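You operate a simulated robot arm through the tools that you are given. There is no shell and no other tool. Be economical: measure what you need, move in short steps, check, and stop when the job is done.

The job below is to be done with a simulated robot arm. You get a single attempt, and the scene is never put back.

TASK
Swap the old plugs in the long block for the two on the plug card.
Fine: each old plug goes back to its row in the holder; each new one is pressed home in the hole with its row's letter. Set down upright: what you pick out.

Only the result counts: the job must be done as asked and must still hold three seconds after the hand-in. Knocking over, shifting, dropping, spilling or breaking anything else fails it.

THE ROBOT
A 6-joint arm with a two-finger parallel gripper, fixed in place. Base frame: the origin is at the foot of the arm, x ahead of it, y to its left, z up. Readings come in mm, rad, newtons and seconds.
With the tool pointing down near the work surface it reaches from about 240 to 640 mm from the base axis. Its first joint turns from -1.152 to 1.152 rad. Payload 2.7 kg.
The tool frame sits at the grasp point between the pads (the TCP): z along the fingers, y along the line on which they close. The tips reach 23 mm beyond it. The gripper opens to 94 mm. The fingers are 38 mm wide and 10 mm thick; the gripper's body (54 by 96 mm) begins 39 mm behind the TCP.
Orientation is told as [roll, pitch, yaw] about the base's x, y, z axes, in that order, counted from this pose: with the fingers straight down and closing along the base's y, the tool's x points along the base's -x, its y along +y and its z along -z.

THE INTERFACE
- The arm moves only by the tool step_arm. Its argument "moves" is a list of rows, each an object of numbers (a shift or turn left out is 0, a gripper value left out holds the last): "tx", "ty", "tz": the shift along the tool's x, y, z in units of 400 mm (1.0 is 400 mm); "wx", "wy", "wz": the turn, a rotation vector about the tool's x, y, z in units of 45 degrees (1.0 is 45 degrees). In form: [{"tx": .., "ty": .., "tz": .., "wx": .., "wy": .., "wz": ..}, ...]. A call has 1 to 8 rows; each row is the pose to reach, as a shift and turn from the pose commanded when the call began, along the tool's axes at that moment. "claw" is the closure, from 0 (fully open) to 1 (shut), set as the call begins (left out, the last holds). A call with a number of a shift or a turn outside -1 to 1 is refused whole. Rows are played at 5 a second. More than 50 mm and 0.15 rad between two rows, or a gripper value outside its range, and nothing of the call is played. Where a pose cannot be reached the arm comes as near as it can. A force on the tool above 40 N (or 10 N above the force at the start of the call, whichever is more), or a blocked arm, ends the call early, and 0.2 s more pass. The fingers move at their own pace (about 45 mm/s each) and stop on an object; they squeeze with about 34 N. The grip force told is the motor's: it shows also when the fingers shut on nothing. Time passes only in rows, and 0.2 s behind the last, so rows that repeat a pose let the fingers close. The reply holds the time, the measured pose of the TCP, the force on the tool along the base axes, the opening and the grip force, in the units named above and with some noise, with the torque about the TCP (base axes, N m) and any sound that the robot's microphone picked up.
- Cameras (640 x 400 px; columns grow to the right, rows downward): "scene" is fixed at [84.2, -441.4, 1399.5]; the picture's right is [0.69, -0.73, 0.00], its down [-0.46, -0.43, -0.78] and it looks along [0.56, 0.53, -0.63] (base axes); focal length 323 px, centre (320, 200). "wrist" rides on the gripper at [86, 16, -74] in the tool frame; the picture's right is [-0.18, 0.98, 0.00], its down [-0.58, -0.11, -0.81] and it looks along [-0.79, -0.15, 0.59] (tool axes); focal length 243 px, centre (320, 200). There is no depth. A picture from a camera that has moved, and an enlarged one, comes with that camera's place and axes in the base frame and with its lens.
- get_image(camera): a new picture of that camera. It takes no simulated time.
- enlarge(camera, box): a new picture of the part [left, top, right, bottom] of that camera's present view, enlarged. It takes no simulated time.
- finish_job(): hands the job in; it is judged then, once.

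Work in short steps. Places have to be worked out from the pictures, the camera data and where the tool is seen: move nearer, look again, correct. Check each grasp and each placing, and mend what went wrong. You have 120 turns and 76 pictures in all, those below and enlarged ones among them. Open the gripper and draw the arm clear of the work before you hand the job in, unless the task says otherwise; then end with one line.

The tools are called after ">>>" by a JSON object that holds its "op" and its "data". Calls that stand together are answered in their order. step_arm: Moves the arm, as the interface text tells. Its arguments: {"type":"object","properties":{"moves":{"type":"array"},"claw":{"type":"number"}},"required":["moves"]} The other tools are called the same way: get_image (camera) takes a picture; enlarge (camera, box) takes an enlarged picture of a part of a camera's view; finish_job () hands the job in.

At the start:

```text
clock: 0.0
tool_pos: [270.6, -225.5, 1211.0]
orientation: [0.002, -0.001, 0.0]
ft_force: [0.5, 0.3, -0.3]
wrist_torque: [0.01, 0.01, -0.01]
grip_width: 93.9
grasp_force: 0.1
```

scene: 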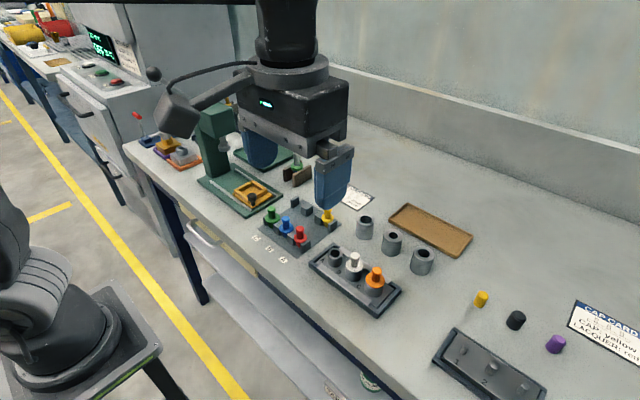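
wrist: 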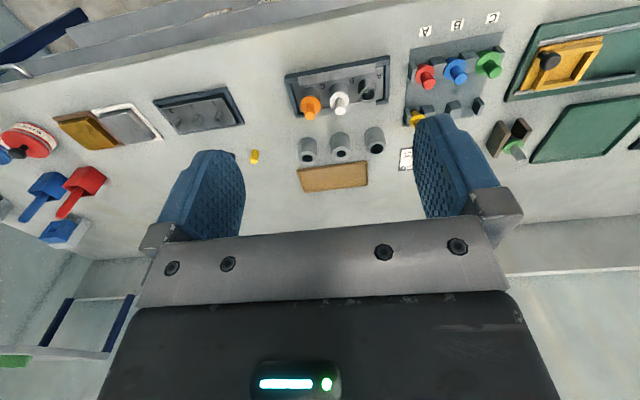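

The long block, the holder with letters and a card are visible. I'll enlarge these areas to read them.

>>> {"op": "enlarge", "data": {"camera": "scene", "box": [240, 170, 420, 320]}}

>>> {"op": "enlarge", "data": {"camera": "wrist", "box": [270, 0, 540, 190]}}

>>> {"op": "enlarge", "data": {"camera": "scene", "box": [420, 270, 640, 400]}}

```text
2.67 times, centred on (330, 245) of scene
camera zoom: at [84.2, -441.4, 1399.5], right [0.69, -0.73, 0.0], down [-0.46, -0.43, -0.78], along [0.56, 0.53, -0.63], focal length 862 px, centre (293, 80)
```

zoom: 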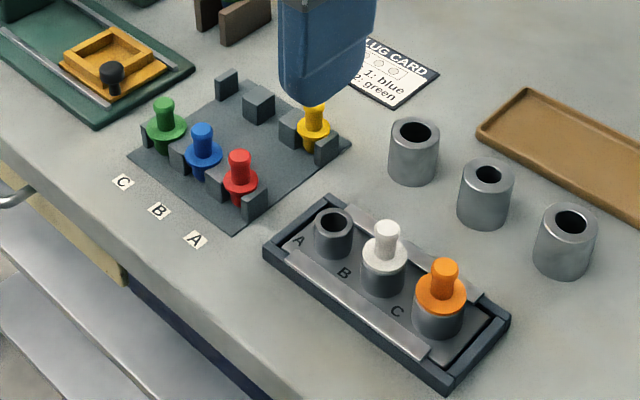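

```text
2.11 times, centred on (405, 95) of wrist
camera zoom: at [184.9, -210.0, 1284.3], right [0.18, 0.98, 0.0], down [0.58, -0.11, 0.81], along [0.79, -0.15, -0.59], focal length 511 px, centre (141, 421)
```

zoom: 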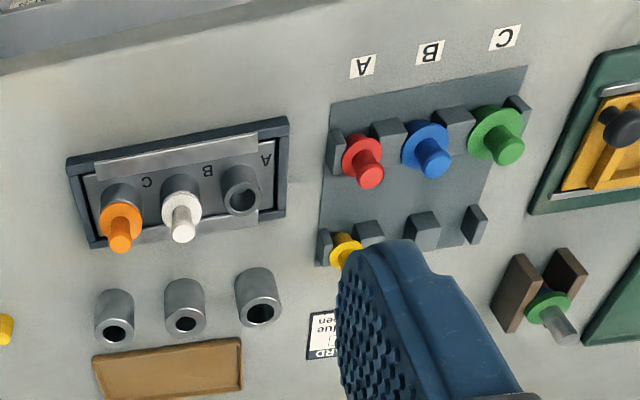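

```text
2.91 times, centred on (530, 335) of scene
camera zoom: at [84.2, -441.4, 1399.5], right [0.69, -0.73, 0.0], down [-0.46, -0.43, -0.78], along [0.56, 0.53, -0.63], focal length 940 px, centre (-291, -193)
```

zoom: 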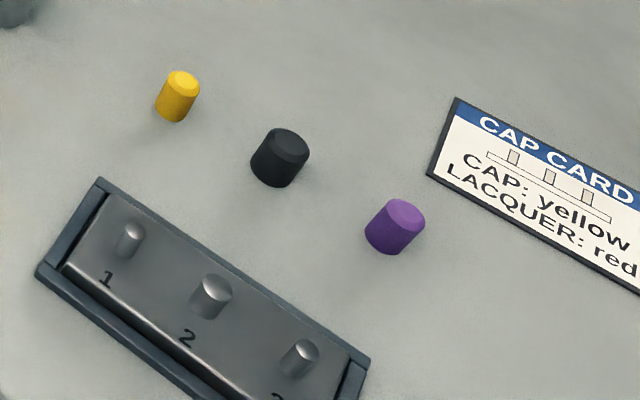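

Old plugs are white (hole B) and orange (hole C), and the card says blue and green. The rear slots of rows B and C look empty. I'll lower toward the holder for a closer, unobstructed look.

>>> {"op": "step_arm", "data": {"moves": [{"tx": 0.01, "ty": 0.09, "tz": 0.06}, {"tx": 0.02, "ty": 0.18, "tz": 0.12}, {"tx": 0.03, "ty": 0.27, "tz": 0.18}, {"tx": 0.04, "ty": 0.36, "tz": 0.25}, {"tx": 0.04, "ty": 0.36, "tz": 0.25}]}}

>>> {"op": "get_image", "data": {"camera": "wrist"}}

>>> {"op": "enlarge", "data": {"camera": "scene", "box": [240, 170, 420, 320]}}

```text
clock: 1.2
tool_pos: [255.1, -82.8, 1109.4]
orientation: [0.0, 0.0, -0.002]
ft_force: [0.6, 0.5, 0.1]
wrist_torque: [-0.01, 0.0, 0.0]
grip_width: 94.0
grasp_force: 0.0
```

```text
70 pictures are left
camera wrist: at [168.8, -67.0, 1182.2], right [0.18, 0.98, 0.0], down [0.58, -0.11, 0.81], along [0.79, -0.15, -0.59], focal length 243 px, centre (320, 200)
```

wrist: 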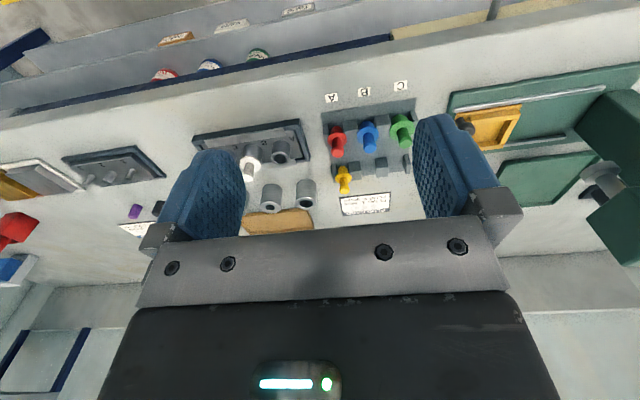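

```text
2.67 times, centred on (330, 245) of scene
camera zoom: at [84.1, -441.4, 1399.5], right [0.69, -0.73, 0.0], down [-0.46, -0.43, -0.78], along [0.56, 0.53, -0.63], focal length 862 px, centre (293, 80)
```

zoom: 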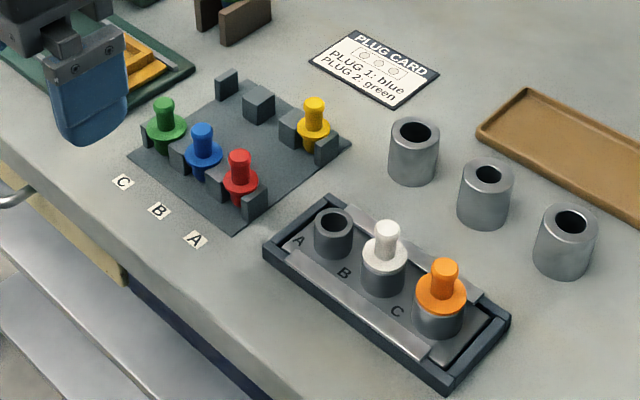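

Now a zoomed wrist view of the holder and block for geometry.

>>> {"op": "enlarge", "data": {"camera": "wrist", "box": [310, 70, 430, 220]}}

>>> {"op": "enlarge", "data": {"camera": "scene", "box": [270, 190, 340, 250]}}

>>> {"op": "enlarge", "data": {"camera": "scene", "box": [305, 235, 405, 320]}}

```text
2.67 times, centred on (370, 145) of wrist
camera zoom: at [168.8, -67.0, 1182.2], right [0.18, 0.98, 0.0], down [0.58, -0.11, 0.81], along [0.79, -0.15, -0.59], focal length 647 px, centre (187, 347)
```

zoom: 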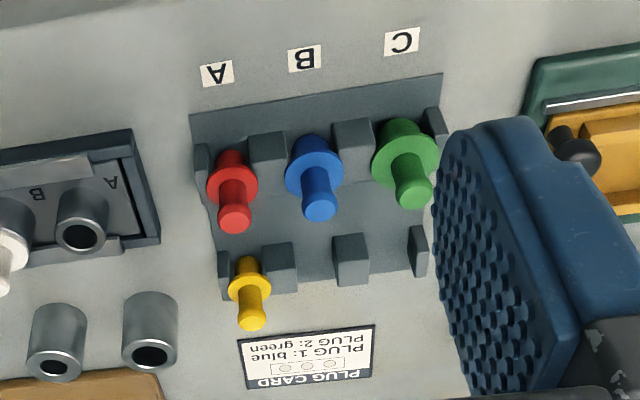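

```text
6.67 times, centred on (305, 220) of scene
camera zoom: at [84.1, -441.4, 1399.5], right [0.69, -0.73, 0.0], down [-0.46, -0.43, -0.78], along [0.56, 0.53, -0.63], focal length 2155 px, centre (420, 67)
```

zoom: 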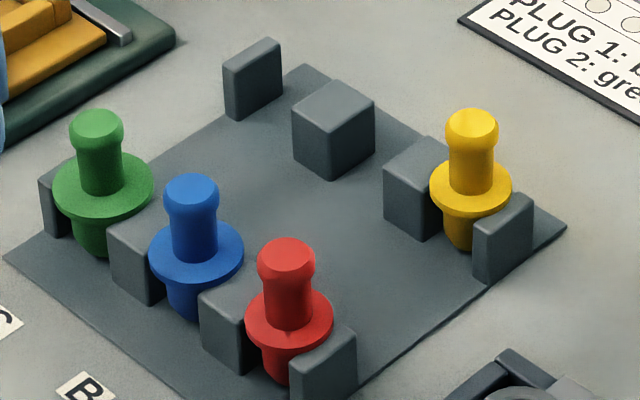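

```text
4.71 times, centred on (355, 278) of scene
camera zoom: at [84.1, -441.4, 1399.5], right [0.69, -0.73, 0.0], down [-0.46, -0.43, -0.78], along [0.56, 0.53, -0.63], focal length 1521 px, centre (155, -165)
```

zoom: 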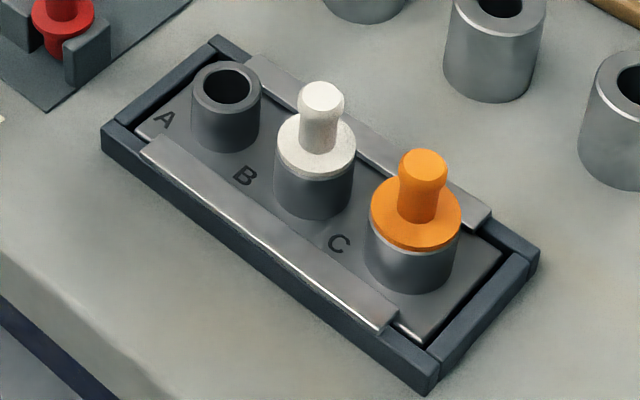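

Two wrist views triangulate consistently: white top ≈ (414,-219.5,942), orange ≈ (416,-268,942), blue ≈ (401,-42,932), green ≈ (402,5,931), and yellow/rear row at x≈489. I'll hover over white with the gripper partly open and check.

>>> {"op": "step_arm", "data": {"moves": [{"tx": -0.08, "ty": -0.068}, {"tx": -0.16, "ty": -0.137}, {"tx": -0.24, "ty": -0.205}, {"tx": -0.32, "ty": -0.273}, {"tx": -0.3975, "ty": -0.342}, {"tx": -0.3975, "ty": -0.342, "tz": 0.1}, {"tx": -0.3975, "ty": -0.342, "tz": 0.2}, {"tx": -0.3975, "ty": -0.342, "tz": 0.28}], "claw": 0.55}}

>>> {"op": "get_image", "data": {"camera": "wrist"}}

>>> {"op": "enlarge", "data": {"camera": "scene", "box": [300, 190, 420, 310]}}

```text
clock: 3.0
tool_pos: [414.3, -219.7, 999.0]
orientation: [0.0, 0.001, -0.002]
ft_force: [0.2, 1.0, 0.3]
wrist_torque: [0.0, -0.02, 0.0]
grip_width: 42.2
grasp_force: 0.0
```

```text
65 pictures are left
camera wrist: at [328.4, -204.3, 1071.7], right [0.18, 0.98, 0.0], down [0.58, -0.11, 0.81], along [0.79, -0.15, -0.59], focal length 243 px, centre (320, 200)
```

wrist: 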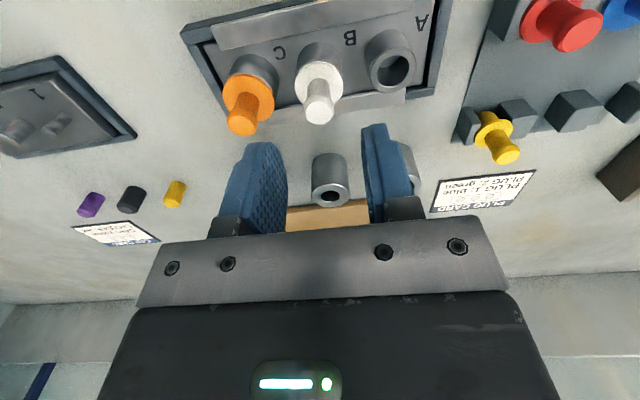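

```text
3.33 times, centred on (360, 250) of scene
camera zoom: at [84.2, -441.4, 1399.5], right [0.69, -0.73, 0.0], down [-0.46, -0.43, -0.78], along [0.56, 0.53, -0.63], focal length 1078 px, centre (187, 33)
```

zoom: 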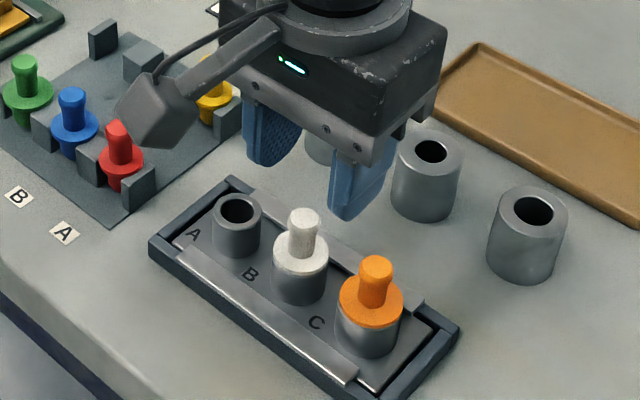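

White re-triangulates to (416.5,-220.5,940), flange about 914. Descend to TCP z 942 and look.

>>> {"op": "step_arm", "data": {"moves": [{"tx": -0.005, "ty": -0.002, "tz": 0.05}, {"tx": -0.005, "ty": -0.002, "tz": 0.1}, {"tx": -0.005, "ty": -0.002, "tz": 0.1425}, {"tx": -0.005, "ty": -0.002, "tz": 0.1425}]}}

>>> {"op": "enlarge", "data": {"camera": "wrist", "box": [220, 60, 420, 240]}}

>>> {"op": "enlarge", "data": {"camera": "scene", "box": [310, 210, 400, 300]}}

```text
clock: 4.0
tool_pos: [416.2, -219.5, 943.3]
orientation: [-0.001, -0.002, -0.001]
ft_force: [-2.0, 1.5, 6.4]
wrist_torque: [-0.13, 0.14, -0.07]
grip_width: 41.4
grasp_force: 0.0
```

```text
2.22 times, centred on (320, 150) of wrist
camera zoom: at [330.4, -203.9, 1015.6], right [0.18, 0.98, 0.0], down [0.58, -0.11, 0.81], along [0.79, -0.15, -0.59], focal length 539 px, centre (320, 311)
```

zoom: 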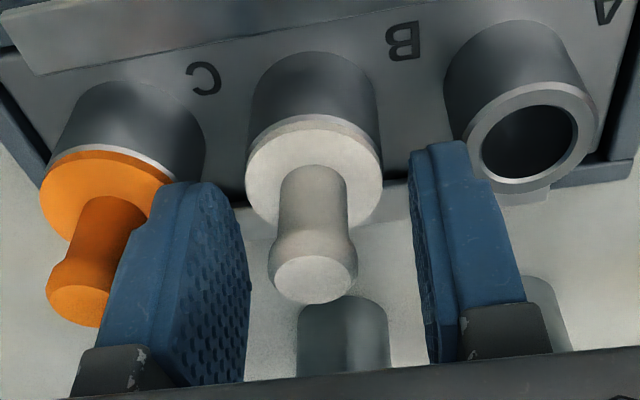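

```text
4.44 times, centred on (355, 255) of scene
camera zoom: at [84.0, -441.3, 1399.6], right [0.69, -0.73, 0.0], down [-0.46, -0.43, -0.78], along [0.56, 0.53, -0.63], focal length 1437 px, centre (164, -44)
```

zoom: 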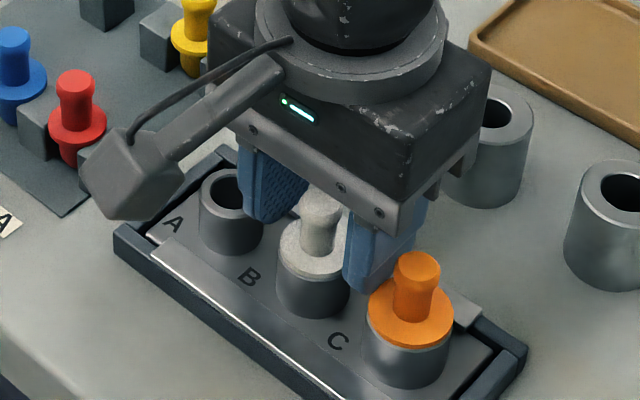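

The 6 N upward force suggests the left finger touches orange's flange edge. I back up a little and narrow the opening.

>>> {"op": "step_arm", "data": {"moves": [{"tz": -0.03}, {"tz": -0.03}]}}

>>> {"op": "step_arm", "data": {"moves": [{"tz": 0}, {"tz": 0}], "claw": 0.7}}

>>> {"op": "enlarge", "data": {"camera": "wrist", "box": [220, 60, 420, 240]}}

```text
clock: 4.6
tool_pos: [416.4, -220.2, 953.8]
orientation: [0.0, 0.0, -0.001]
ft_force: [-0.3, 0.4, -0.7]
wrist_torque: [0.01, 0.01, -0.01]
grip_width: 42.3
grasp_force: 0.1
```

```text
clock: 5.2
tool_pos: [415.5, -219.4, 953.8]
orientation: [0.0, 0.001, -0.001]
ft_force: [-0.3, -0.3, -1.0]
wrist_torque: [-0.01, 0.01, -0.02]
grip_width: 28.3
grasp_force: 0.1
```

```text
2.22 times, centred on (320, 150) of wrist
camera zoom: at [330.3, -204.2, 1027.2], right [0.18, 0.98, 0.0], down [0.58, -0.11, 0.81], along [0.79, -0.15, -0.59], focal length 539 px, centre (320, 311)
```

zoom: 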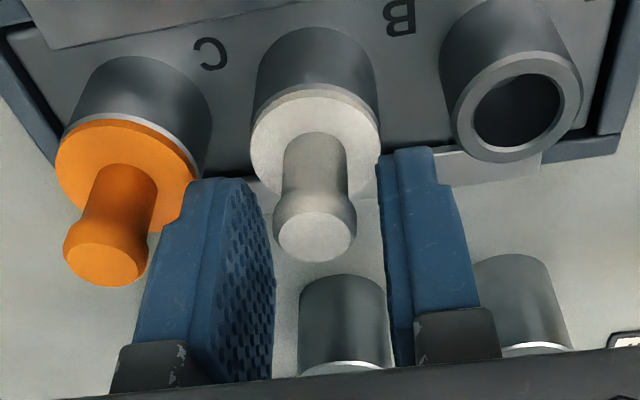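

Knob sits ~2 mm to −y of the finger middle. I correct that, descend to 944 watching force, then close.

>>> {"op": "step_arm", "data": {"moves": [{"tx": -0.003, "ty": -0.005}, {"tx": -0.003, "ty": -0.005, "tz": 0.012}, {"tx": -0.003, "ty": -0.005, "tz": 0.024}, {"tx": -0.003, "ty": -0.005, "tz": 0.024}]}}

>>> {"op": "step_arm", "data": {"moves": [{"tz": 0}, {"tz": 0}, {"tz": 0}, {"tz": 0}], "claw": 1.0}}

>>> {"op": "enlarge", "data": {"camera": "wrist", "box": [220, 60, 420, 240]}}

```text
clock: 6.2
tool_pos: [417.2, -221.5, 946.5]
orientation: [0.001, 0.0, -0.001]
ft_force: [-2.4, -0.1, 7.1]
wrist_torque: [0.1, 0.1, 0.03]
grip_width: 28.1
grasp_force: 0.0
```

```text
clock: 7.2
tool_pos: [417.9, -221.3, 946.3]
orientation: [-0.001, -0.004, 0.0]
ft_force: [1.5, 4.1, 20.2]
wrist_torque: [-0.01, 0.17, -0.01]
grip_width: 15.5
grasp_force: 34.2
```

```text
2.22 times, centred on (320, 150) of wrist
camera zoom: at [331.9, -205.3, 1019.2], right [0.18, 0.98, 0.0], down [0.58, -0.11, 0.81], along [0.79, -0.15, -0.59], focal length 539 px, centre (320, 311)
```

zoom: 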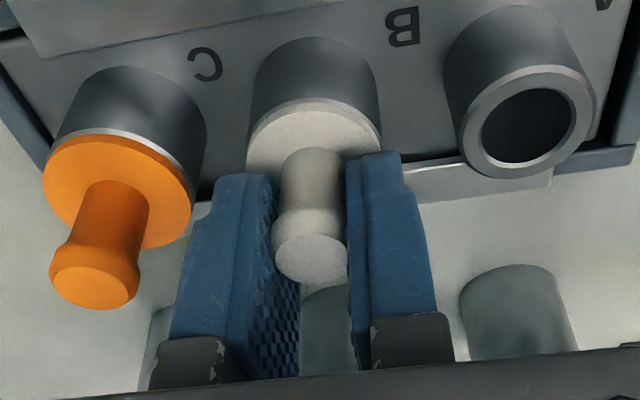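

Gripped at 15.5 mm, the tips resting on the white flange (flange top ≈ 923). Now draw it straight up slowly.

>>> {"op": "step_arm", "data": {"moves": [{"tz": -0.008}, {"tz": -0.016}, {"tz": -0.03}, {"tz": -0.045}, {"tz": -0.065}, {"tz": -0.085}, {"tz": -0.11}, {"tz": -0.14}]}}

>>> {"op": "get_image", "data": {"camera": "wrist"}}

>>> {"op": "enlarge", "data": {"camera": "scene", "box": [310, 190, 400, 290]}}

```text
clock: 9.0
tool_pos: [418.0, -222.7, 1001.4]
orientation: [0.002, 0.0, 0.001]
ft_force: [0.8, -0.2, 0.2]
wrist_torque: [0.02, 0.0, 0.0]
grip_width: 15.4
grasp_force: 34.1
```

```text
59 pictures are left
camera wrist: at [332.1, -205.6, 1074.2], right [0.18, 0.98, 0.0], down [0.58, -0.11, 0.81], along [0.79, -0.15, -0.59], focal length 243 px, centre (320, 200)
```

wrist: 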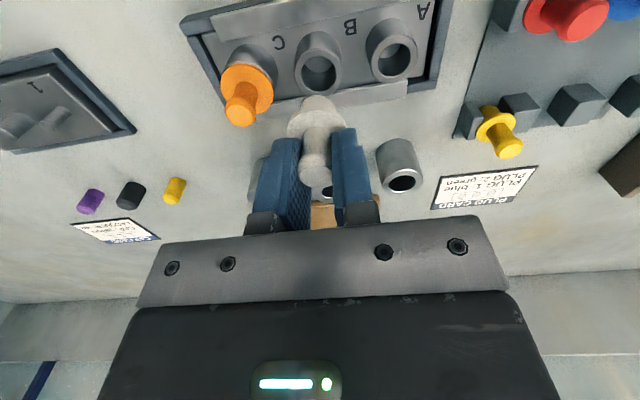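

```text
4.00 times, centred on (355, 240) of scene
camera zoom: at [84.1, -441.4, 1399.5], right [0.69, -0.73, 0.0], down [-0.46, -0.43, -0.78], along [0.56, 0.53, -0.63], focal length 1293 px, centre (180, 40)
```

zoom: 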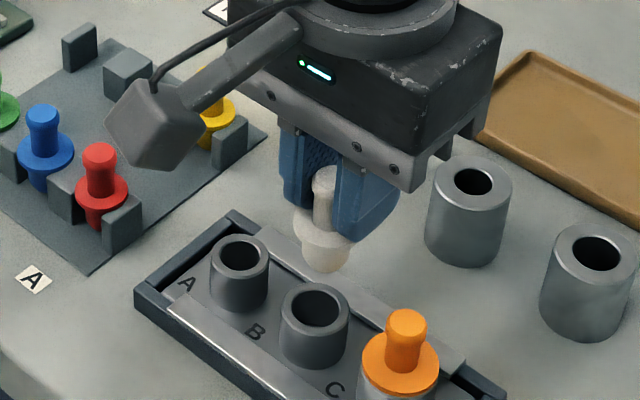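

White is free and upright in the grip; hole B is visible. Carrying it high to above rear slot B at about (488,-42).

>>> {"op": "step_arm", "data": {"moves": [{"tz": -0.09}, {"tx": -0.035, "ty": 0.09, "tz": -0.09}, {"tx": -0.07, "ty": 0.18, "tz": -0.09}, {"tx": -0.105, "ty": 0.27, "tz": -0.09}, {"tx": -0.14, "ty": 0.36, "tz": -0.09}, {"tx": -0.175, "ty": 0.4515, "tz": -0.09}, {"tx": -0.175, "ty": 0.4515, "tz": -0.0}, {"tx": -0.175, "ty": 0.4515, "tz": -0.0}]}}

>>> {"op": "get_image", "data": {"camera": "wrist"}}

>>> {"op": "enlarge", "data": {"camera": "scene", "box": [250, 160, 350, 250]}}

```text
clock: 10.8
tool_pos: [487.2, -40.9, 999.6]
orientation: [0.001, 0.001, -0.001]
ft_force: [1.0, 0.9, 0.7]
wrist_torque: [0.01, 0.01, 0.04]
grip_width: 15.4
grasp_force: 34.1
```

```text
57 pictures are left
camera wrist: at [400.4, -26.3, 1072.7], right [0.18, 0.98, 0.0], down [0.58, -0.11, 0.81], along [0.79, -0.15, -0.59], focal length 243 px, centre (320, 200)
```

wrist: 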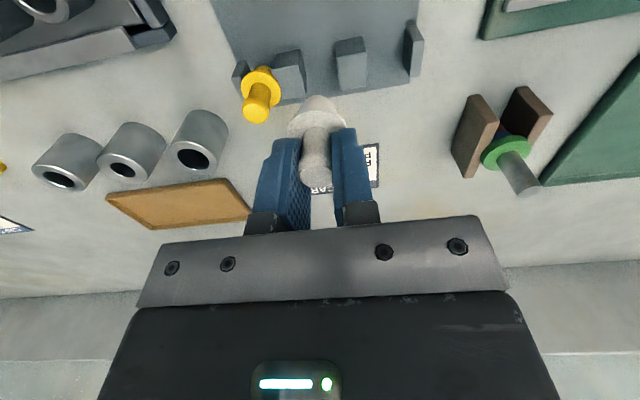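

```text
4.44 times, centred on (300, 205) of scene
camera zoom: at [84.2, -441.4, 1399.5], right [0.69, -0.73, 0.0], down [-0.46, -0.43, -0.78], along [0.56, 0.53, -0.63], focal length 1437 px, centre (409, 178)
```

zoom: 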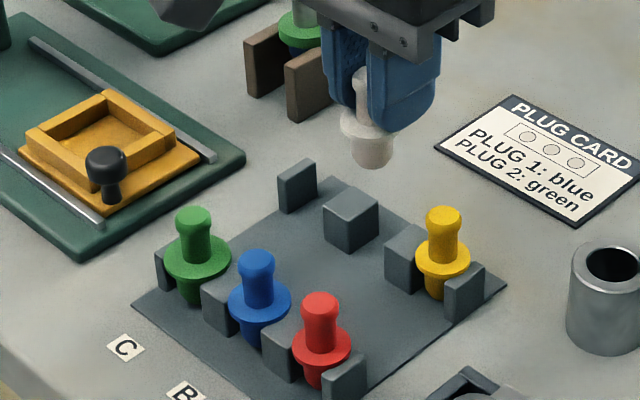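

Enlarge the wrist view on the rear posts to locate slot B exactly.

>>> {"op": "enlarge", "data": {"camera": "wrist", "box": [220, 0, 440, 140]}}

```text
2.86 times, centred on (330, 70) of wrist
camera zoom: at [400.4, -26.3, 1072.7], right [0.18, 0.98, 0.0], down [0.58, -0.11, 0.81], along [0.79, -0.15, -0.59], focal length 693 px, centre (291, 571)
```

zoom: 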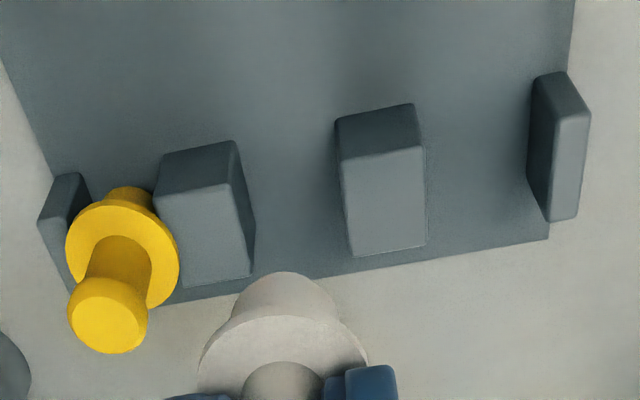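

Posts give slot B centre ≈ (487.5,-42.2), 26 mm wide; slot C ≈ (487.5,6). Lowering white toward it.

>>> {"op": "step_arm", "data": {"moves": [{"ty": -0.003, "tz": 0.05}, {"ty": -0.003, "tz": 0.1}, {"ty": -0.003, "tz": 0.125}, {"ty": -0.003, "tz": 0.14}, {"ty": -0.003, "tz": 0.14}]}}

>>> {"op": "enlarge", "data": {"camera": "wrist", "box": [220, 20, 440, 200]}}

>>> {"op": "enlarge", "data": {"camera": "scene", "box": [265, 165, 345, 245]}}

```text
clock: 12.0
tool_pos: [487.4, -43.0, 944.5]
orientation: [0.001, -0.001, -0.001]
ft_force: [-0.7, 0.1, 0.1]
wrist_torque: [-0.04, 0.01, 0.0]
grip_width: 15.4
grasp_force: 33.7
```

```text
2.22 times, centred on (330, 110) of wrist
camera zoom: at [400.7, -26.4, 1017.4], right [0.18, 0.98, 0.0], down [0.58, -0.11, 0.81], along [0.79, -0.15, -0.59], focal length 539 px, centre (298, 400)
```

zoom: 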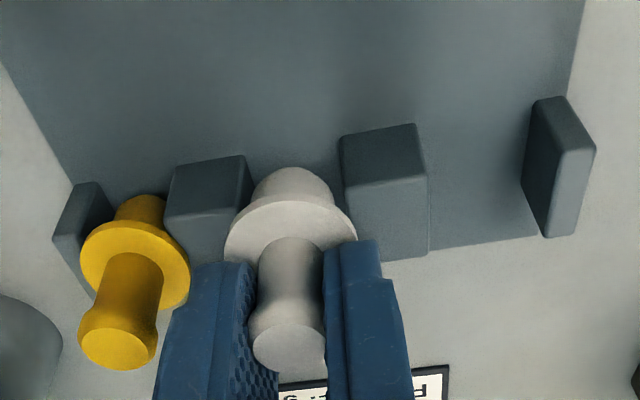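

```text
5.00 times, centred on (305, 205) of scene
camera zoom: at [84.2, -441.4, 1399.5], right [0.69, -0.73, 0.0], down [-0.46, -0.43, -0.78], along [0.56, 0.53, -0.63], focal length 1616 px, centre (395, 175)
```

zoom: 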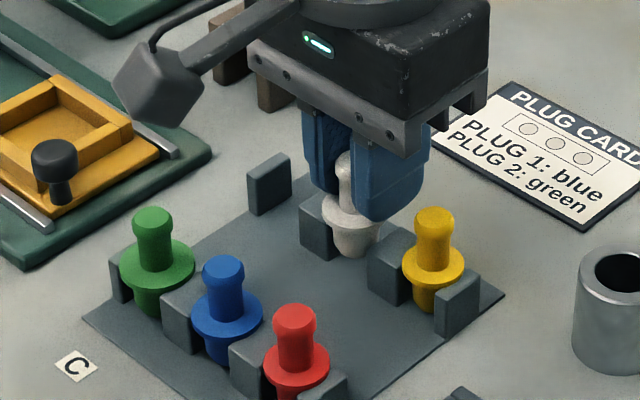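

Scene/torque cues show white sits ~7 mm toward −x in my grip (flange z≈923, hole B truly at x≈411). To centre it in slot B (x≈484.5) I shift +4 mm in x and lower until light contact.

>>> {"op": "step_arm", "data": {"moves": [{"tx": -0.01}, {"tx": -0.01, "tz": 0.012}, {"tx": -0.01, "tz": 0.02}, {"tx": -0.01, "tz": 0.026}, {"tx": -0.01, "tz": 0.026}]}}

>>> {"op": "enlarge", "data": {"camera": "scene", "box": [265, 165, 345, 245]}}

>>> {"op": "enlarge", "data": {"camera": "wrist", "box": [220, 20, 440, 200]}}

```text
clock: 13.2
tool_pos: [492.2, -41.9, 934.1]
orientation: [0.001, -0.002, 0.0]
ft_force: [0.5, -0.7, 0.5]
wrist_torque: [-0.01, 0.05, -0.02]
grip_width: 15.7
grasp_force: 34.0
```

```text
5.00 times, centred on (305, 205) of scene
camera zoom: at [84.2, -441.4, 1399.5], right [0.69, -0.73, 0.0], down [-0.46, -0.43, -0.78], along [0.56, 0.53, -0.63], focal length 1616 px, centre (395, 175)
```

zoom: 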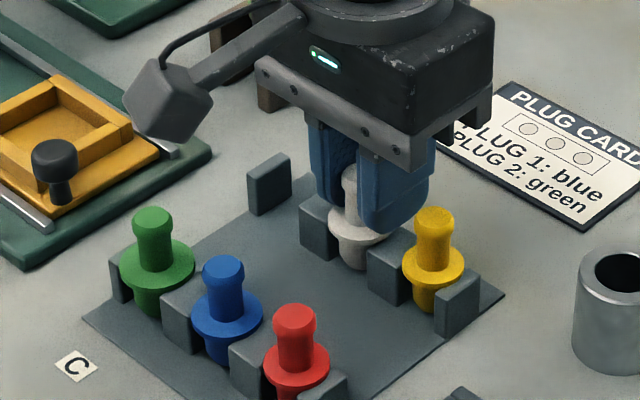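

```text
2.22 times, centred on (330, 110) of wrist
camera zoom: at [405.1, -25.7, 1007.1], right [0.18, 0.98, 0.0], down [0.58, -0.11, 0.81], along [0.79, -0.15, -0.59], focal length 539 px, centre (298, 400)
```

zoom: 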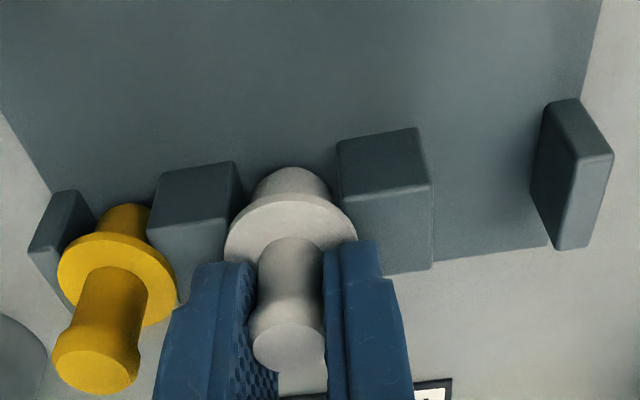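

Close to row line; nudge +3 mm in x and lower in small steps until contact.

>>> {"op": "step_arm", "data": {"moves": [{"tx": -0.0075}, {"tx": -0.0075, "tz": 0.005}, {"tx": -0.0075, "tz": 0.01}, {"tx": -0.0075, "tz": 0.015}, {"tx": -0.0075, "tz": 0.02}, {"tx": -0.0075, "tz": 0.025}]}}

>>> {"op": "enlarge", "data": {"camera": "scene", "box": [275, 170, 335, 230]}}

```text
clock: 14.4
tool_pos: [493.8, -41.3, 933.8]
orientation: [-0.001, -0.004, 0.001]
ft_force: [-4.3, 1.0, 5.2]
wrist_torque: [-0.02, 0.17, -0.02]
grip_width: 15.2
grasp_force: 33.7
stopped in row 5: the force on the tool passed its limit at 44 N (the readings are from after the stop); the commanded pose is now the measured one
```

```text
6.67 times, centred on (305, 200) of scene
camera zoom: at [83.9, -441.4, 1399.6], right [0.69, -0.73, 0.0], down [-0.46, -0.43, -0.78], along [0.56, 0.53, -0.63], focal length 2155 px, centre (420, 200)
```

zoom: 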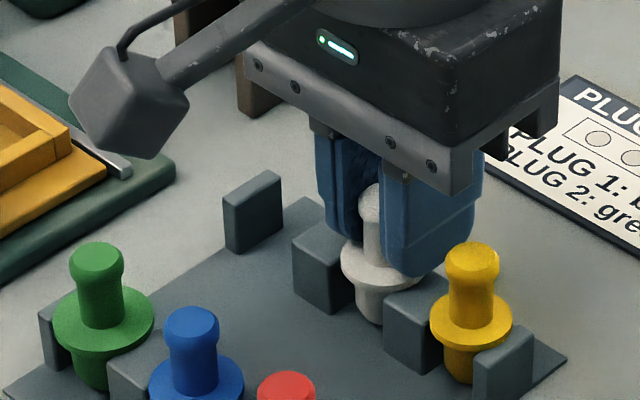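

White is standing on the plate (contact), flange in line with the row. Release to a small opening, then rise.

>>> {"op": "step_arm", "data": {"moves": [{"tz": 0}, {"tz": 0}, {"tz": 0}], "claw": 0.7}}

>>> {"op": "step_arm", "data": {"moves": [{"tz": -0.02}, {"tz": -0.06}, {"tz": -0.12}, {"tz": -0.2}, {"tz": -0.2}]}}

>>> {"op": "get_image", "data": {"camera": "wrist"}}

>>> {"op": "enlarge", "data": {"camera": "scene", "box": [270, 170, 340, 240]}}

```text
clock: 15.2
tool_pos: [495.6, -43.2, 932.1]
orientation: [0.0, -0.006, -0.001]
ft_force: [3.2, 0.6, 4.5]
wrist_torque: [0.0, 0.0, -0.01]
grip_width: 27.3
grasp_force: 0.1
```

```text
clock: 16.4
tool_pos: [495.6, -42.7, 1012.1]
orientation: [0.0, -0.007, 0.0]
ft_force: [-0.3, 0.2, -0.1]
wrist_torque: [0.02, 0.03, 0.04]
grip_width: 28.1
grasp_force: 0.0
```

```text
49 pictures are left
camera wrist: at [408.1, -27.2, 1084.5], right [0.18, 0.98, 0.0], down [0.58, -0.11, 0.81], along [0.8, -0.15, -0.59], focal length 243 px, centre (320, 200)
```

wrist: 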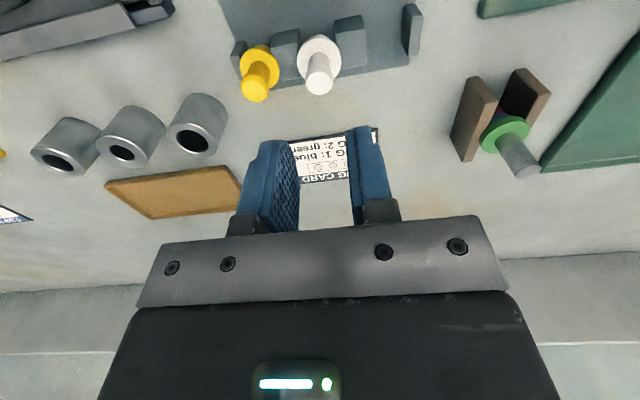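

```text
5.71 times, centred on (305, 205) of scene
camera zoom: at [84.1, -441.4, 1399.5], right [0.69, -0.73, 0.0], down [-0.46, -0.43, -0.78], along [0.56, 0.53, -0.63], focal length 1847 px, centre (406, 171)
```

zoom: 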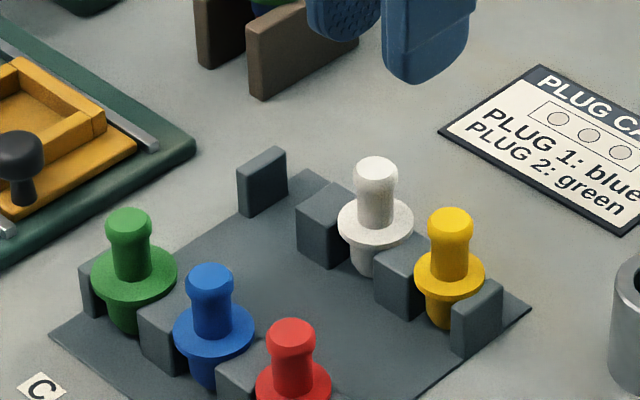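

White stands upright in slot B. Now to orange at about (410.5,-270), hovering first.

>>> {"op": "step_arm", "data": {"moves": [{"tx": 0.036, "ty": -0.095, "wy": 0.009}, {"tx": 0.071, "ty": -0.19, "wy": 0.009}, {"tx": 0.107, "ty": -0.284, "wy": 0.009}, {"tx": 0.142, "ty": -0.379, "wy": 0.009}, {"tx": 0.178, "ty": -0.474, "wy": 0.009}, {"tx": 0.2128, "ty": -0.568, "wy": 0.009}, {"tx": 0.2128, "ty": -0.568, "tz": 0.08, "wy": 0.009}, {"tx": 0.2128, "ty": -0.568, "tz": 0.11, "wy": 0.009}], "claw": 0.64}}

>>> {"op": "enlarge", "data": {"camera": "wrist", "box": [220, 40, 420, 220]}}

>>> {"op": "enlarge", "data": {"camera": "scene", "box": [320, 210, 410, 310]}}

```text
clock: 18.2
tool_pos: [410.6, -267.9, 968.5]
orientation: [-0.001, 0.001, 0.002]
ft_force: [-0.1, 0.5, 0.2]
wrist_torque: [0.0, -0.04, 0.01]
grip_width: 34.0
grasp_force: 0.1
```

```text
2.22 times, centred on (320, 130) of wrist
camera zoom: at [323.9, -253.0, 1041.3], right [0.18, 0.98, 0.0], down [0.58, -0.11, 0.81], along [0.79, -0.15, -0.59], focal length 539 px, centre (320, 356)
```

zoom: 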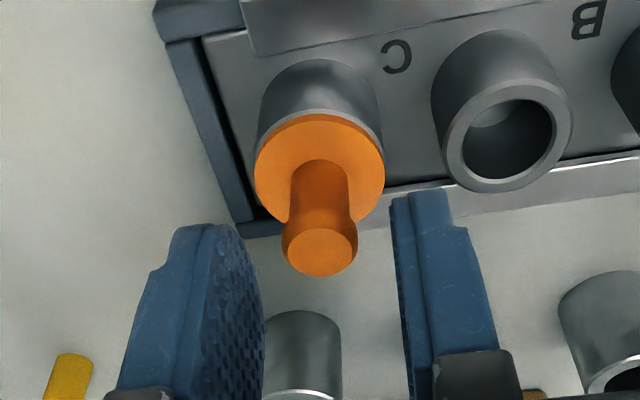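

```text
4.00 times, centred on (365, 260) of scene
camera zoom: at [84.1, -441.4, 1399.5], right [0.69, -0.73, 0.0], down [-0.46, -0.43, -0.78], along [0.56, 0.53, -0.63], focal length 1293 px, centre (140, -40)
```

zoom: 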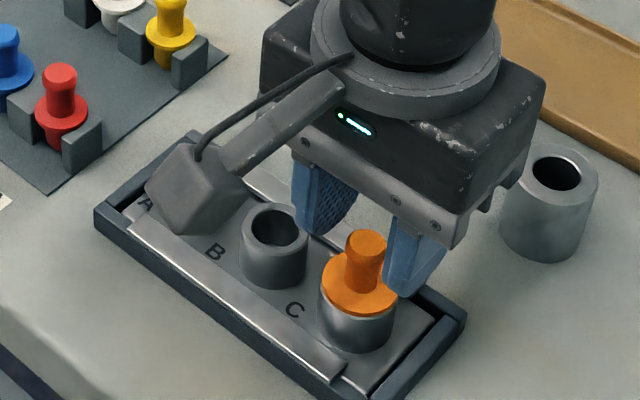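

Orange is well within the fingers (slightly −y). Shift −1.5 mm, descend to z 946, then close.

>>> {"op": "step_arm", "data": {"moves": [{"ty": -0.004}, {"ty": -0.004, "tz": 0.025}, {"ty": -0.004, "tz": 0.045}, {"ty": -0.004, "tz": 0.054}, {"ty": -0.004, "tz": 0.054}]}}

>>> {"op": "step_arm", "data": {"moves": [{"tz": 0}, {"tz": 0}, {"tz": 0}, {"tz": 0}], "claw": 1.0}}

>>> {"op": "enlarge", "data": {"camera": "wrist", "box": [220, 60, 420, 240]}}

>>> {"op": "enlarge", "data": {"camera": "scene", "box": [320, 210, 410, 310]}}

```text
clock: 19.4
tool_pos: [410.3, -270.9, 946.6]
orientation: [0.0, -0.001, 0.0]
ft_force: [-0.5, 0.3, 5.0]
wrist_torque: [0.08, 0.04, 0.05]
grip_width: 34.0
grasp_force: 0.3
```

```text
clock: 20.4
tool_pos: [411.3, -269.7, 947.3]
orientation: [-0.002, 0.001, 0.003]
ft_force: [-0.8, 7.8, 14.8]
wrist_torque: [0.0, 0.07, -0.02]
grip_width: 15.9
grasp_force: 34.1
```

```text
2.22 times, centred on (320, 150) of wrist
camera zoom: at [324.9, -254.7, 1019.4], right [0.18, 0.98, 0.0], down [0.58, -0.11, 0.81], along [0.79, -0.15, -0.59], focal length 539 px, centre (320, 311)
```

zoom: 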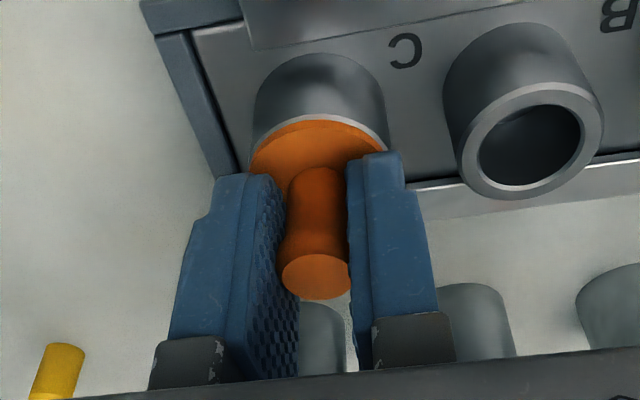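

```text
4.00 times, centred on (365, 260) of scene
camera zoom: at [83.9, -441.1, 1399.7], right [0.69, -0.73, 0.0], down [-0.46, -0.43, -0.78], along [0.56, 0.53, -0.63], focal length 1293 px, centre (140, -40)
```

zoom: 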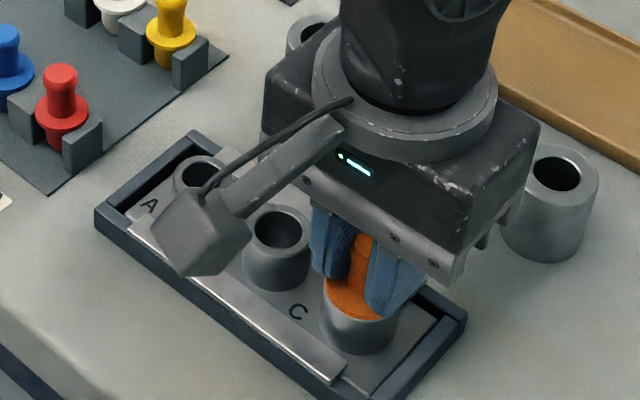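

Orange is gripped near centre (hole C ≈ (410,-269.6)). Lift straight up.

>>> {"op": "step_arm", "data": {"moves": [{"tz": -0.008}, {"tz": -0.016}, {"tz": -0.03}, {"tz": -0.05}, {"tz": -0.08}, {"tz": -0.12}, {"tz": -0.17}, {"tz": -0.21}]}}

>>> {"op": "get_image", "data": {"camera": "wrist"}}

```text
clock: 22.2
tool_pos: [410.9, -271.2, 1030.7]
orientation: [0.001, -0.001, 0.001]
ft_force: [-0.2, 0.6, 0.1]
wrist_torque: [0.0, -0.02, 0.01]
grip_width: 15.9
grasp_force: 34.3
```

```text
43 pictures are left
camera wrist: at [324.6, -255.5, 1103.1], right [0.18, 0.98, 0.0], down [0.58, -0.11, 0.81], along [0.79, -0.15, -0.59], focal length 243 px, centre (320, 200)
```

wrist: 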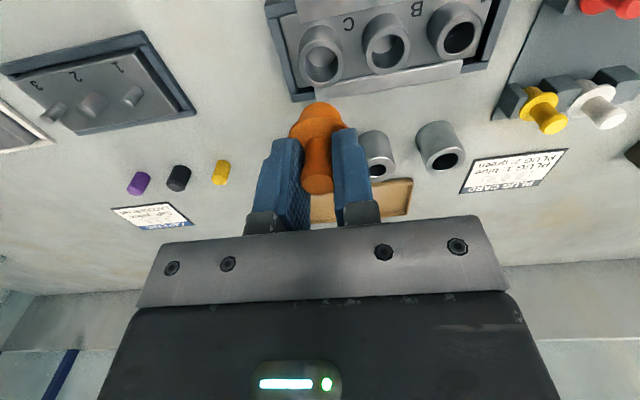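

Orange is out. Carry it to above rear slot C at about (488,6).

>>> {"op": "step_arm", "data": {"moves": [{"tx": -0.028, "ty": 0.099}, {"tx": -0.055, "ty": 0.198}, {"tx": -0.083, "ty": 0.297}, {"tx": -0.111, "ty": 0.396}, {"tx": -0.139, "ty": 0.495}, {"tx": -0.166, "ty": 0.594}, {"tx": -0.193, "ty": 0.692}, {"tx": -0.193, "ty": 0.692, "tz": 0.08}]}}

>>> {"op": "step_arm", "data": {"moves": [{"tz": 0.06}, {"tz": 0.11}, {"tz": 0.13}, {"tz": 0.13}]}}

>>> {"op": "enlarge", "data": {"camera": "wrist", "box": [200, 10, 420, 190]}}

>>> {"op": "enlarge", "data": {"camera": "scene", "box": [260, 160, 340, 240]}}

```text
clock: 24.0
tool_pos: [490.1, 6.8, 998.2]
orientation: [0.002, 0.002, 0.0]
ft_force: [0.0, 0.5, 0.1]
wrist_torque: [0.01, -0.03, -0.01]
grip_width: 15.8
grasp_force: 33.7
```

```text
clock: 25.0
tool_pos: [487.7, 5.8, 946.3]
orientation: [-0.001, 0.001, 0.0]
ft_force: [0.0, -0.8, -0.3]
wrist_torque: [0.0, -0.02, -0.02]
grip_width: 15.8
grasp_force: 33.6
```

```text
2.22 times, centred on (310, 100) of wrist
camera zoom: at [401.9, 21.7, 1018.9], right [0.18, 0.98, 0.0], down [0.58, -0.11, 0.81], along [0.79, -0.15, -0.59], focal length 539 px, centre (342, 422)
```

zoom: 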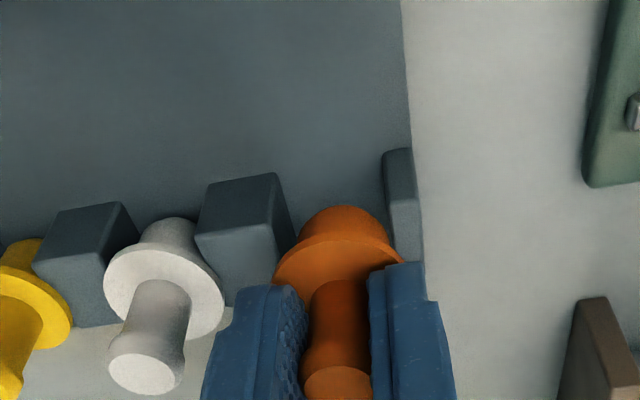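

```text
5.00 times, centred on (300, 200) of scene
camera zoom: at [84.2, -441.4, 1399.5], right [0.69, -0.73, 0.0], down [-0.46, -0.43, -0.78], along [0.56, 0.53, -0.63], focal length 1616 px, centre (420, 200)
```

zoom: 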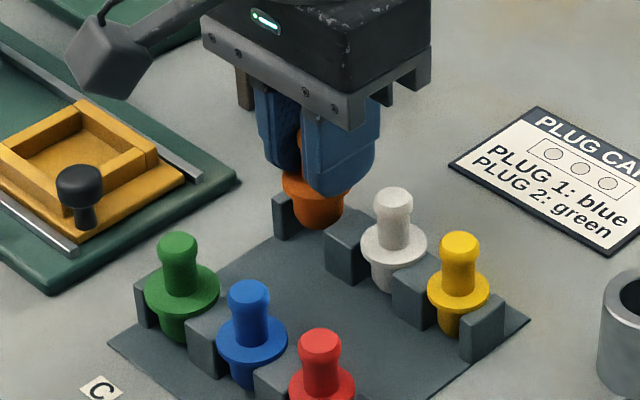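

Orange needs about +5 mm x to line up with the row. Shift and lower until contact.

>>> {"op": "step_arm", "data": {"moves": [{"tx": -0.0125}, {"tx": -0.0125, "tz": 0.012}, {"tx": -0.0125, "tz": 0.02}, {"tx": -0.0125, "tz": 0.025}, {"tx": -0.0125, "tz": 0.03}, {"tx": -0.0125, "tz": 0.033}, {"tx": -0.0125, "tz": 0.036}, {"tx": -0.0125, "tz": 0.039}]}}

>>> {"op": "enlarge", "data": {"camera": "scene", "box": [260, 160, 340, 240]}}

```text
clock: 26.8
tool_pos: [492.5, 4.4, 932.6]
orientation: [-0.001, -0.003, 0.001]
ft_force: [-5.5, 1.3, 20.3]
wrist_torque: [-0.08, 0.19, -0.03]
grip_width: 15.7
grasp_force: 33.8
```

```text
5.00 times, centred on (300, 200) of scene
camera zoom: at [83.7, -441.4, 1399.6], right [0.69, -0.73, 0.0], down [-0.46, -0.43, -0.78], along [0.56, 0.53, -0.63], focal length 1616 px, centre (420, 200)
```

zoom: 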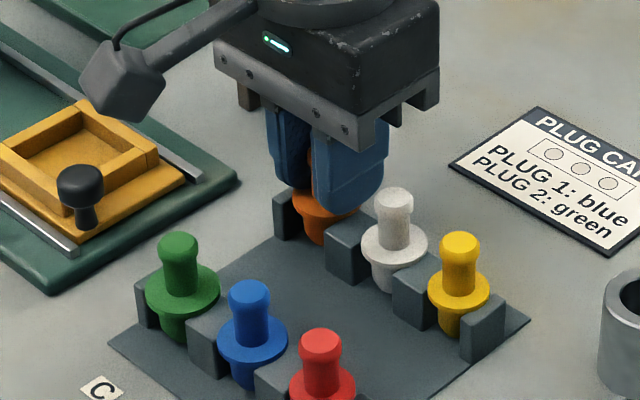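

Contact at 932.6, orange in line with the row. Release and rise.

>>> {"op": "step_arm", "data": {"moves": [{"tz": -0.003}, {"tz": -0.003}, {"tz": -0.003}, {"tz": -0.003}], "claw": 0.68}}

>>> {"op": "step_arm", "data": {"moves": [{"tz": -0.02}, {"tz": -0.06}, {"tz": -0.12}, {"tz": -0.2}, {"tz": -0.2}]}}

>>> {"op": "enlarge", "data": {"camera": "scene", "box": [260, 160, 340, 240]}}

>>> {"op": "get_image", "data": {"camera": "wrist"}}

```text
clock: 27.8
tool_pos: [493.2, 4.8, 932.0]
orientation: [0.0, -0.002, 0.0]
ft_force: [6.3, -1.4, 14.3]
wrist_torque: [0.01, -0.09, 0.03]
grip_width: 25.7
grasp_force: 0.0
```

```text
clock: 29.0
tool_pos: [493.7, 6.1, 1012.7]
orientation: [0.001, 0.003, 0.002]
ft_force: [0.7, -0.3, -0.3]
wrist_torque: [-0.02, -0.03, 0.03]
grip_width: 30.0
grasp_force: 0.1
```

```text
5.00 times, centred on (300, 200) of scene
camera zoom: at [84.1, -441.4, 1399.5], right [0.69, -0.73, 0.0], down [-0.46, -0.43, -0.78], along [0.56, 0.53, -0.63], focal length 1616 px, centre (420, 200)
```

zoom: 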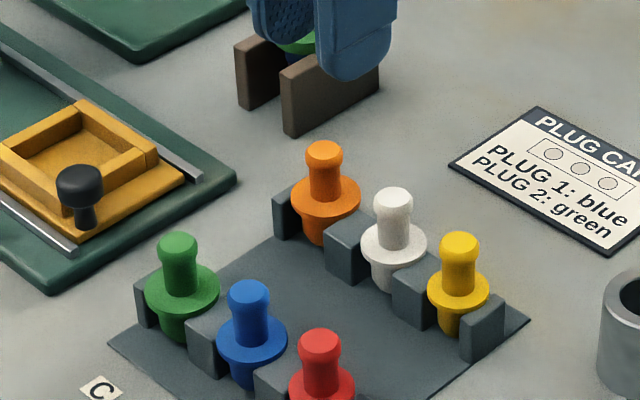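

```text
38 pictures are left
camera wrist: at [406.7, 21.5, 1085.0], right [0.18, 0.98, 0.0], down [0.58, -0.11, 0.81], along [0.79, -0.15, -0.59], focal length 243 px, centre (320, 200)
```

wrist: 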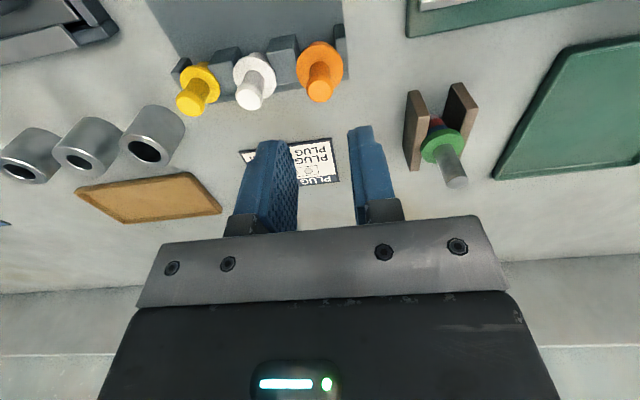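

Both old plugs stand upright in rear B and C. Now hover over blue at about (401,-41.5).

>>> {"op": "step_arm", "data": {"moves": [{"tx": 0.077, "ty": -0.04}, {"tx": 0.155, "ty": -0.08}, {"tx": 0.232, "ty": -0.119}, {"tx": 0.232, "ty": -0.119, "tz": 0.08}, {"tx": 0.232, "ty": -0.119, "tz": 0.13}, {"tx": 0.232, "ty": -0.119, "tz": 0.13}], "claw": 0.66}}

>>> {"op": "enlarge", "data": {"camera": "wrist", "box": [220, 40, 420, 220]}}

>>> {"op": "enlarge", "data": {"camera": "scene", "box": [250, 170, 330, 260]}}

```text
clock: 30.4
tool_pos: [398.8, -42.9, 959.7]
orientation: [-0.001, 0.001, 0.0]
ft_force: [0.5, -0.2, -0.3]
wrist_torque: [0.0, -0.03, -0.01]
grip_width: 32.1
grasp_force: 0.1
```

```text
2.22 times, centred on (320, 130) of wrist
camera zoom: at [312.6, -26.9, 1032.3], right [0.18, 0.98, 0.0], down [0.58, -0.11, 0.81], along [0.79, -0.15, -0.59], focal length 539 px, centre (320, 356)
```

zoom: 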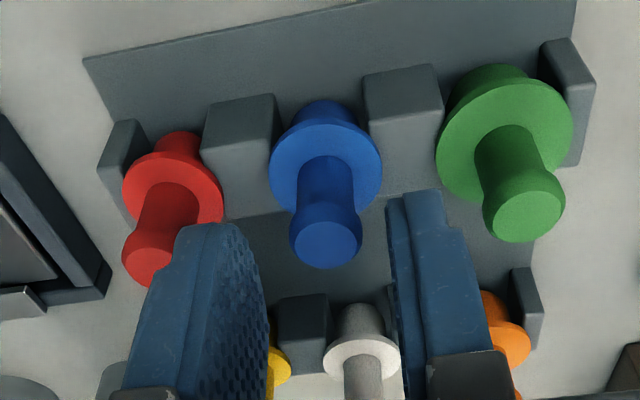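

```text
4.44 times, centred on (290, 215) of scene
camera zoom: at [84.1, -441.4, 1399.5], right [0.69, -0.73, 0.0], down [-0.46, -0.43, -0.78], along [0.56, 0.53, -0.63], focal length 1437 px, centre (453, 133)
```

zoom: 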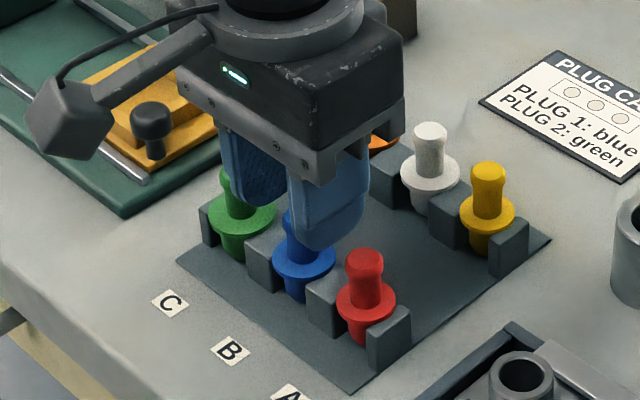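

Blue is almost centred. Descend with a −0.7 mm y correction until just above the flange.

>>> {"op": "step_arm", "data": {"moves": [{"ty": -0.002, "tz": 0.025}, {"ty": -0.002, "tz": 0.045}, {"ty": -0.002, "tz": 0.055}, {"ty": -0.002, "tz": 0.06}, {"ty": -0.002, "tz": 0.065}, {"ty": -0.002, "tz": 0.065}]}}

>>> {"op": "enlarge", "data": {"camera": "wrist", "box": [220, 60, 420, 240]}}

```text
clock: 31.8
tool_pos: [399.0, -43.0, 934.2]
orientation: [0.0, -0.002, 0.001]
ft_force: [0.0, 0.7, -1.0]
wrist_torque: [0.0, 0.01, -0.02]
grip_width: 32.0
grasp_force: 0.0
```

```text
2.22 times, centred on (320, 150) of wrist
camera zoom: at [313.5, -27.2, 1006.1], right [0.18, 0.98, 0.0], down [0.58, -0.11, 0.81], along [0.79, -0.15, -0.59], focal length 539 px, centre (320, 311)
```

zoom: 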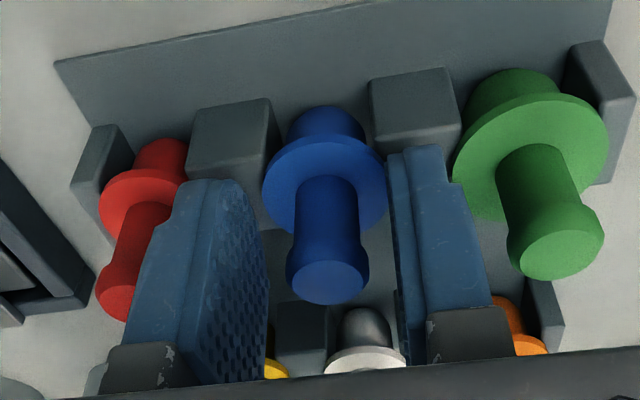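

No contact yet; lower another 3 mm and close.

>>> {"op": "step_arm", "data": {"moves": [{"tz": 0.004}, {"tz": 0.008}, {"tz": 0.008}]}}

>>> {"op": "step_arm", "data": {"moves": [{"tz": 0}, {"tz": 0}, {"tz": 0}, {"tz": 0}], "claw": 1.0}}

>>> {"op": "enlarge", "data": {"camera": "wrist", "box": [220, 60, 420, 240]}}

```text
clock: 32.6
tool_pos: [400.5, -42.9, 931.7]
orientation: [-0.001, -0.001, 0.002]
ft_force: [-3.1, 1.0, 16.9]
wrist_torque: [0.24, 0.05, 0.01]
grip_width: 32.7
grasp_force: 1.2
```

```text
clock: 33.6
tool_pos: [400.0, -43.0, 932.2]
orientation: [0.0, -0.007, 0.001]
ft_force: [2.7, 9.2, 33.6]
wrist_torque: [0.05, -0.01, -0.02]
grip_width: 15.6
grasp_force: 33.8
```

```text
2.22 times, centred on (320, 150) of wrist
camera zoom: at [314.4, -27.3, 1004.3], right [0.18, 0.98, 0.0], down [0.58, -0.11, 0.81], along [0.8, -0.15, -0.59], focal length 539 px, centre (320, 311)
```

zoom: 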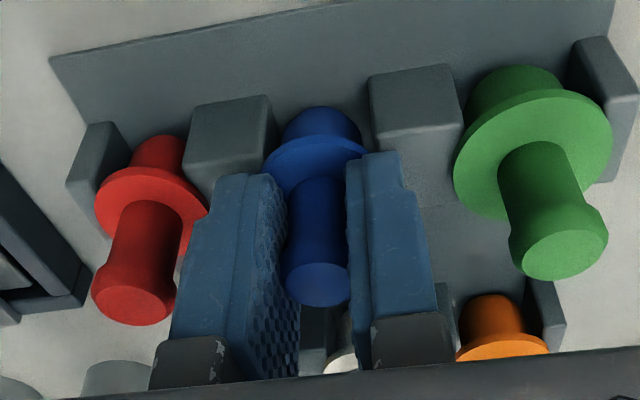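

Blue is gripped near centre. Lift it straight up.

>>> {"op": "step_arm", "data": {"moves": [{"tz": -0.01}, {"tz": -0.03}, {"tz": -0.06, "wy": 0.004}, {"tz": -0.1, "wy": 0.004}, {"tz": -0.16, "wy": 0.004}, {"tz": -0.24, "wy": 0.004}, {"tz": -0.24, "wy": 0.004}]}}

>>> {"op": "enlarge", "data": {"camera": "wrist", "box": [220, 60, 420, 240]}}

```text
clock: 35.2
tool_pos: [399.0, -42.8, 1026.7]
orientation: [0.001, 0.003, 0.002]
ft_force: [-0.8, -0.3, 0.0]
wrist_torque: [0.0, 0.0, 0.0]
grip_width: 15.5
grasp_force: 33.9
```

```text
2.22 times, centred on (320, 150) of wrist
camera zoom: at [313.9, -25.6, 1100.1], right [0.18, 0.98, 0.0], down [0.58, -0.11, 0.8], along [0.79, -0.15, -0.59], focal length 539 px, centre (320, 311)
```

zoom: 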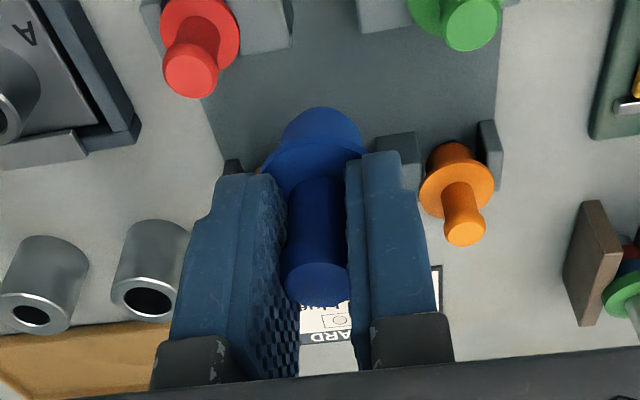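

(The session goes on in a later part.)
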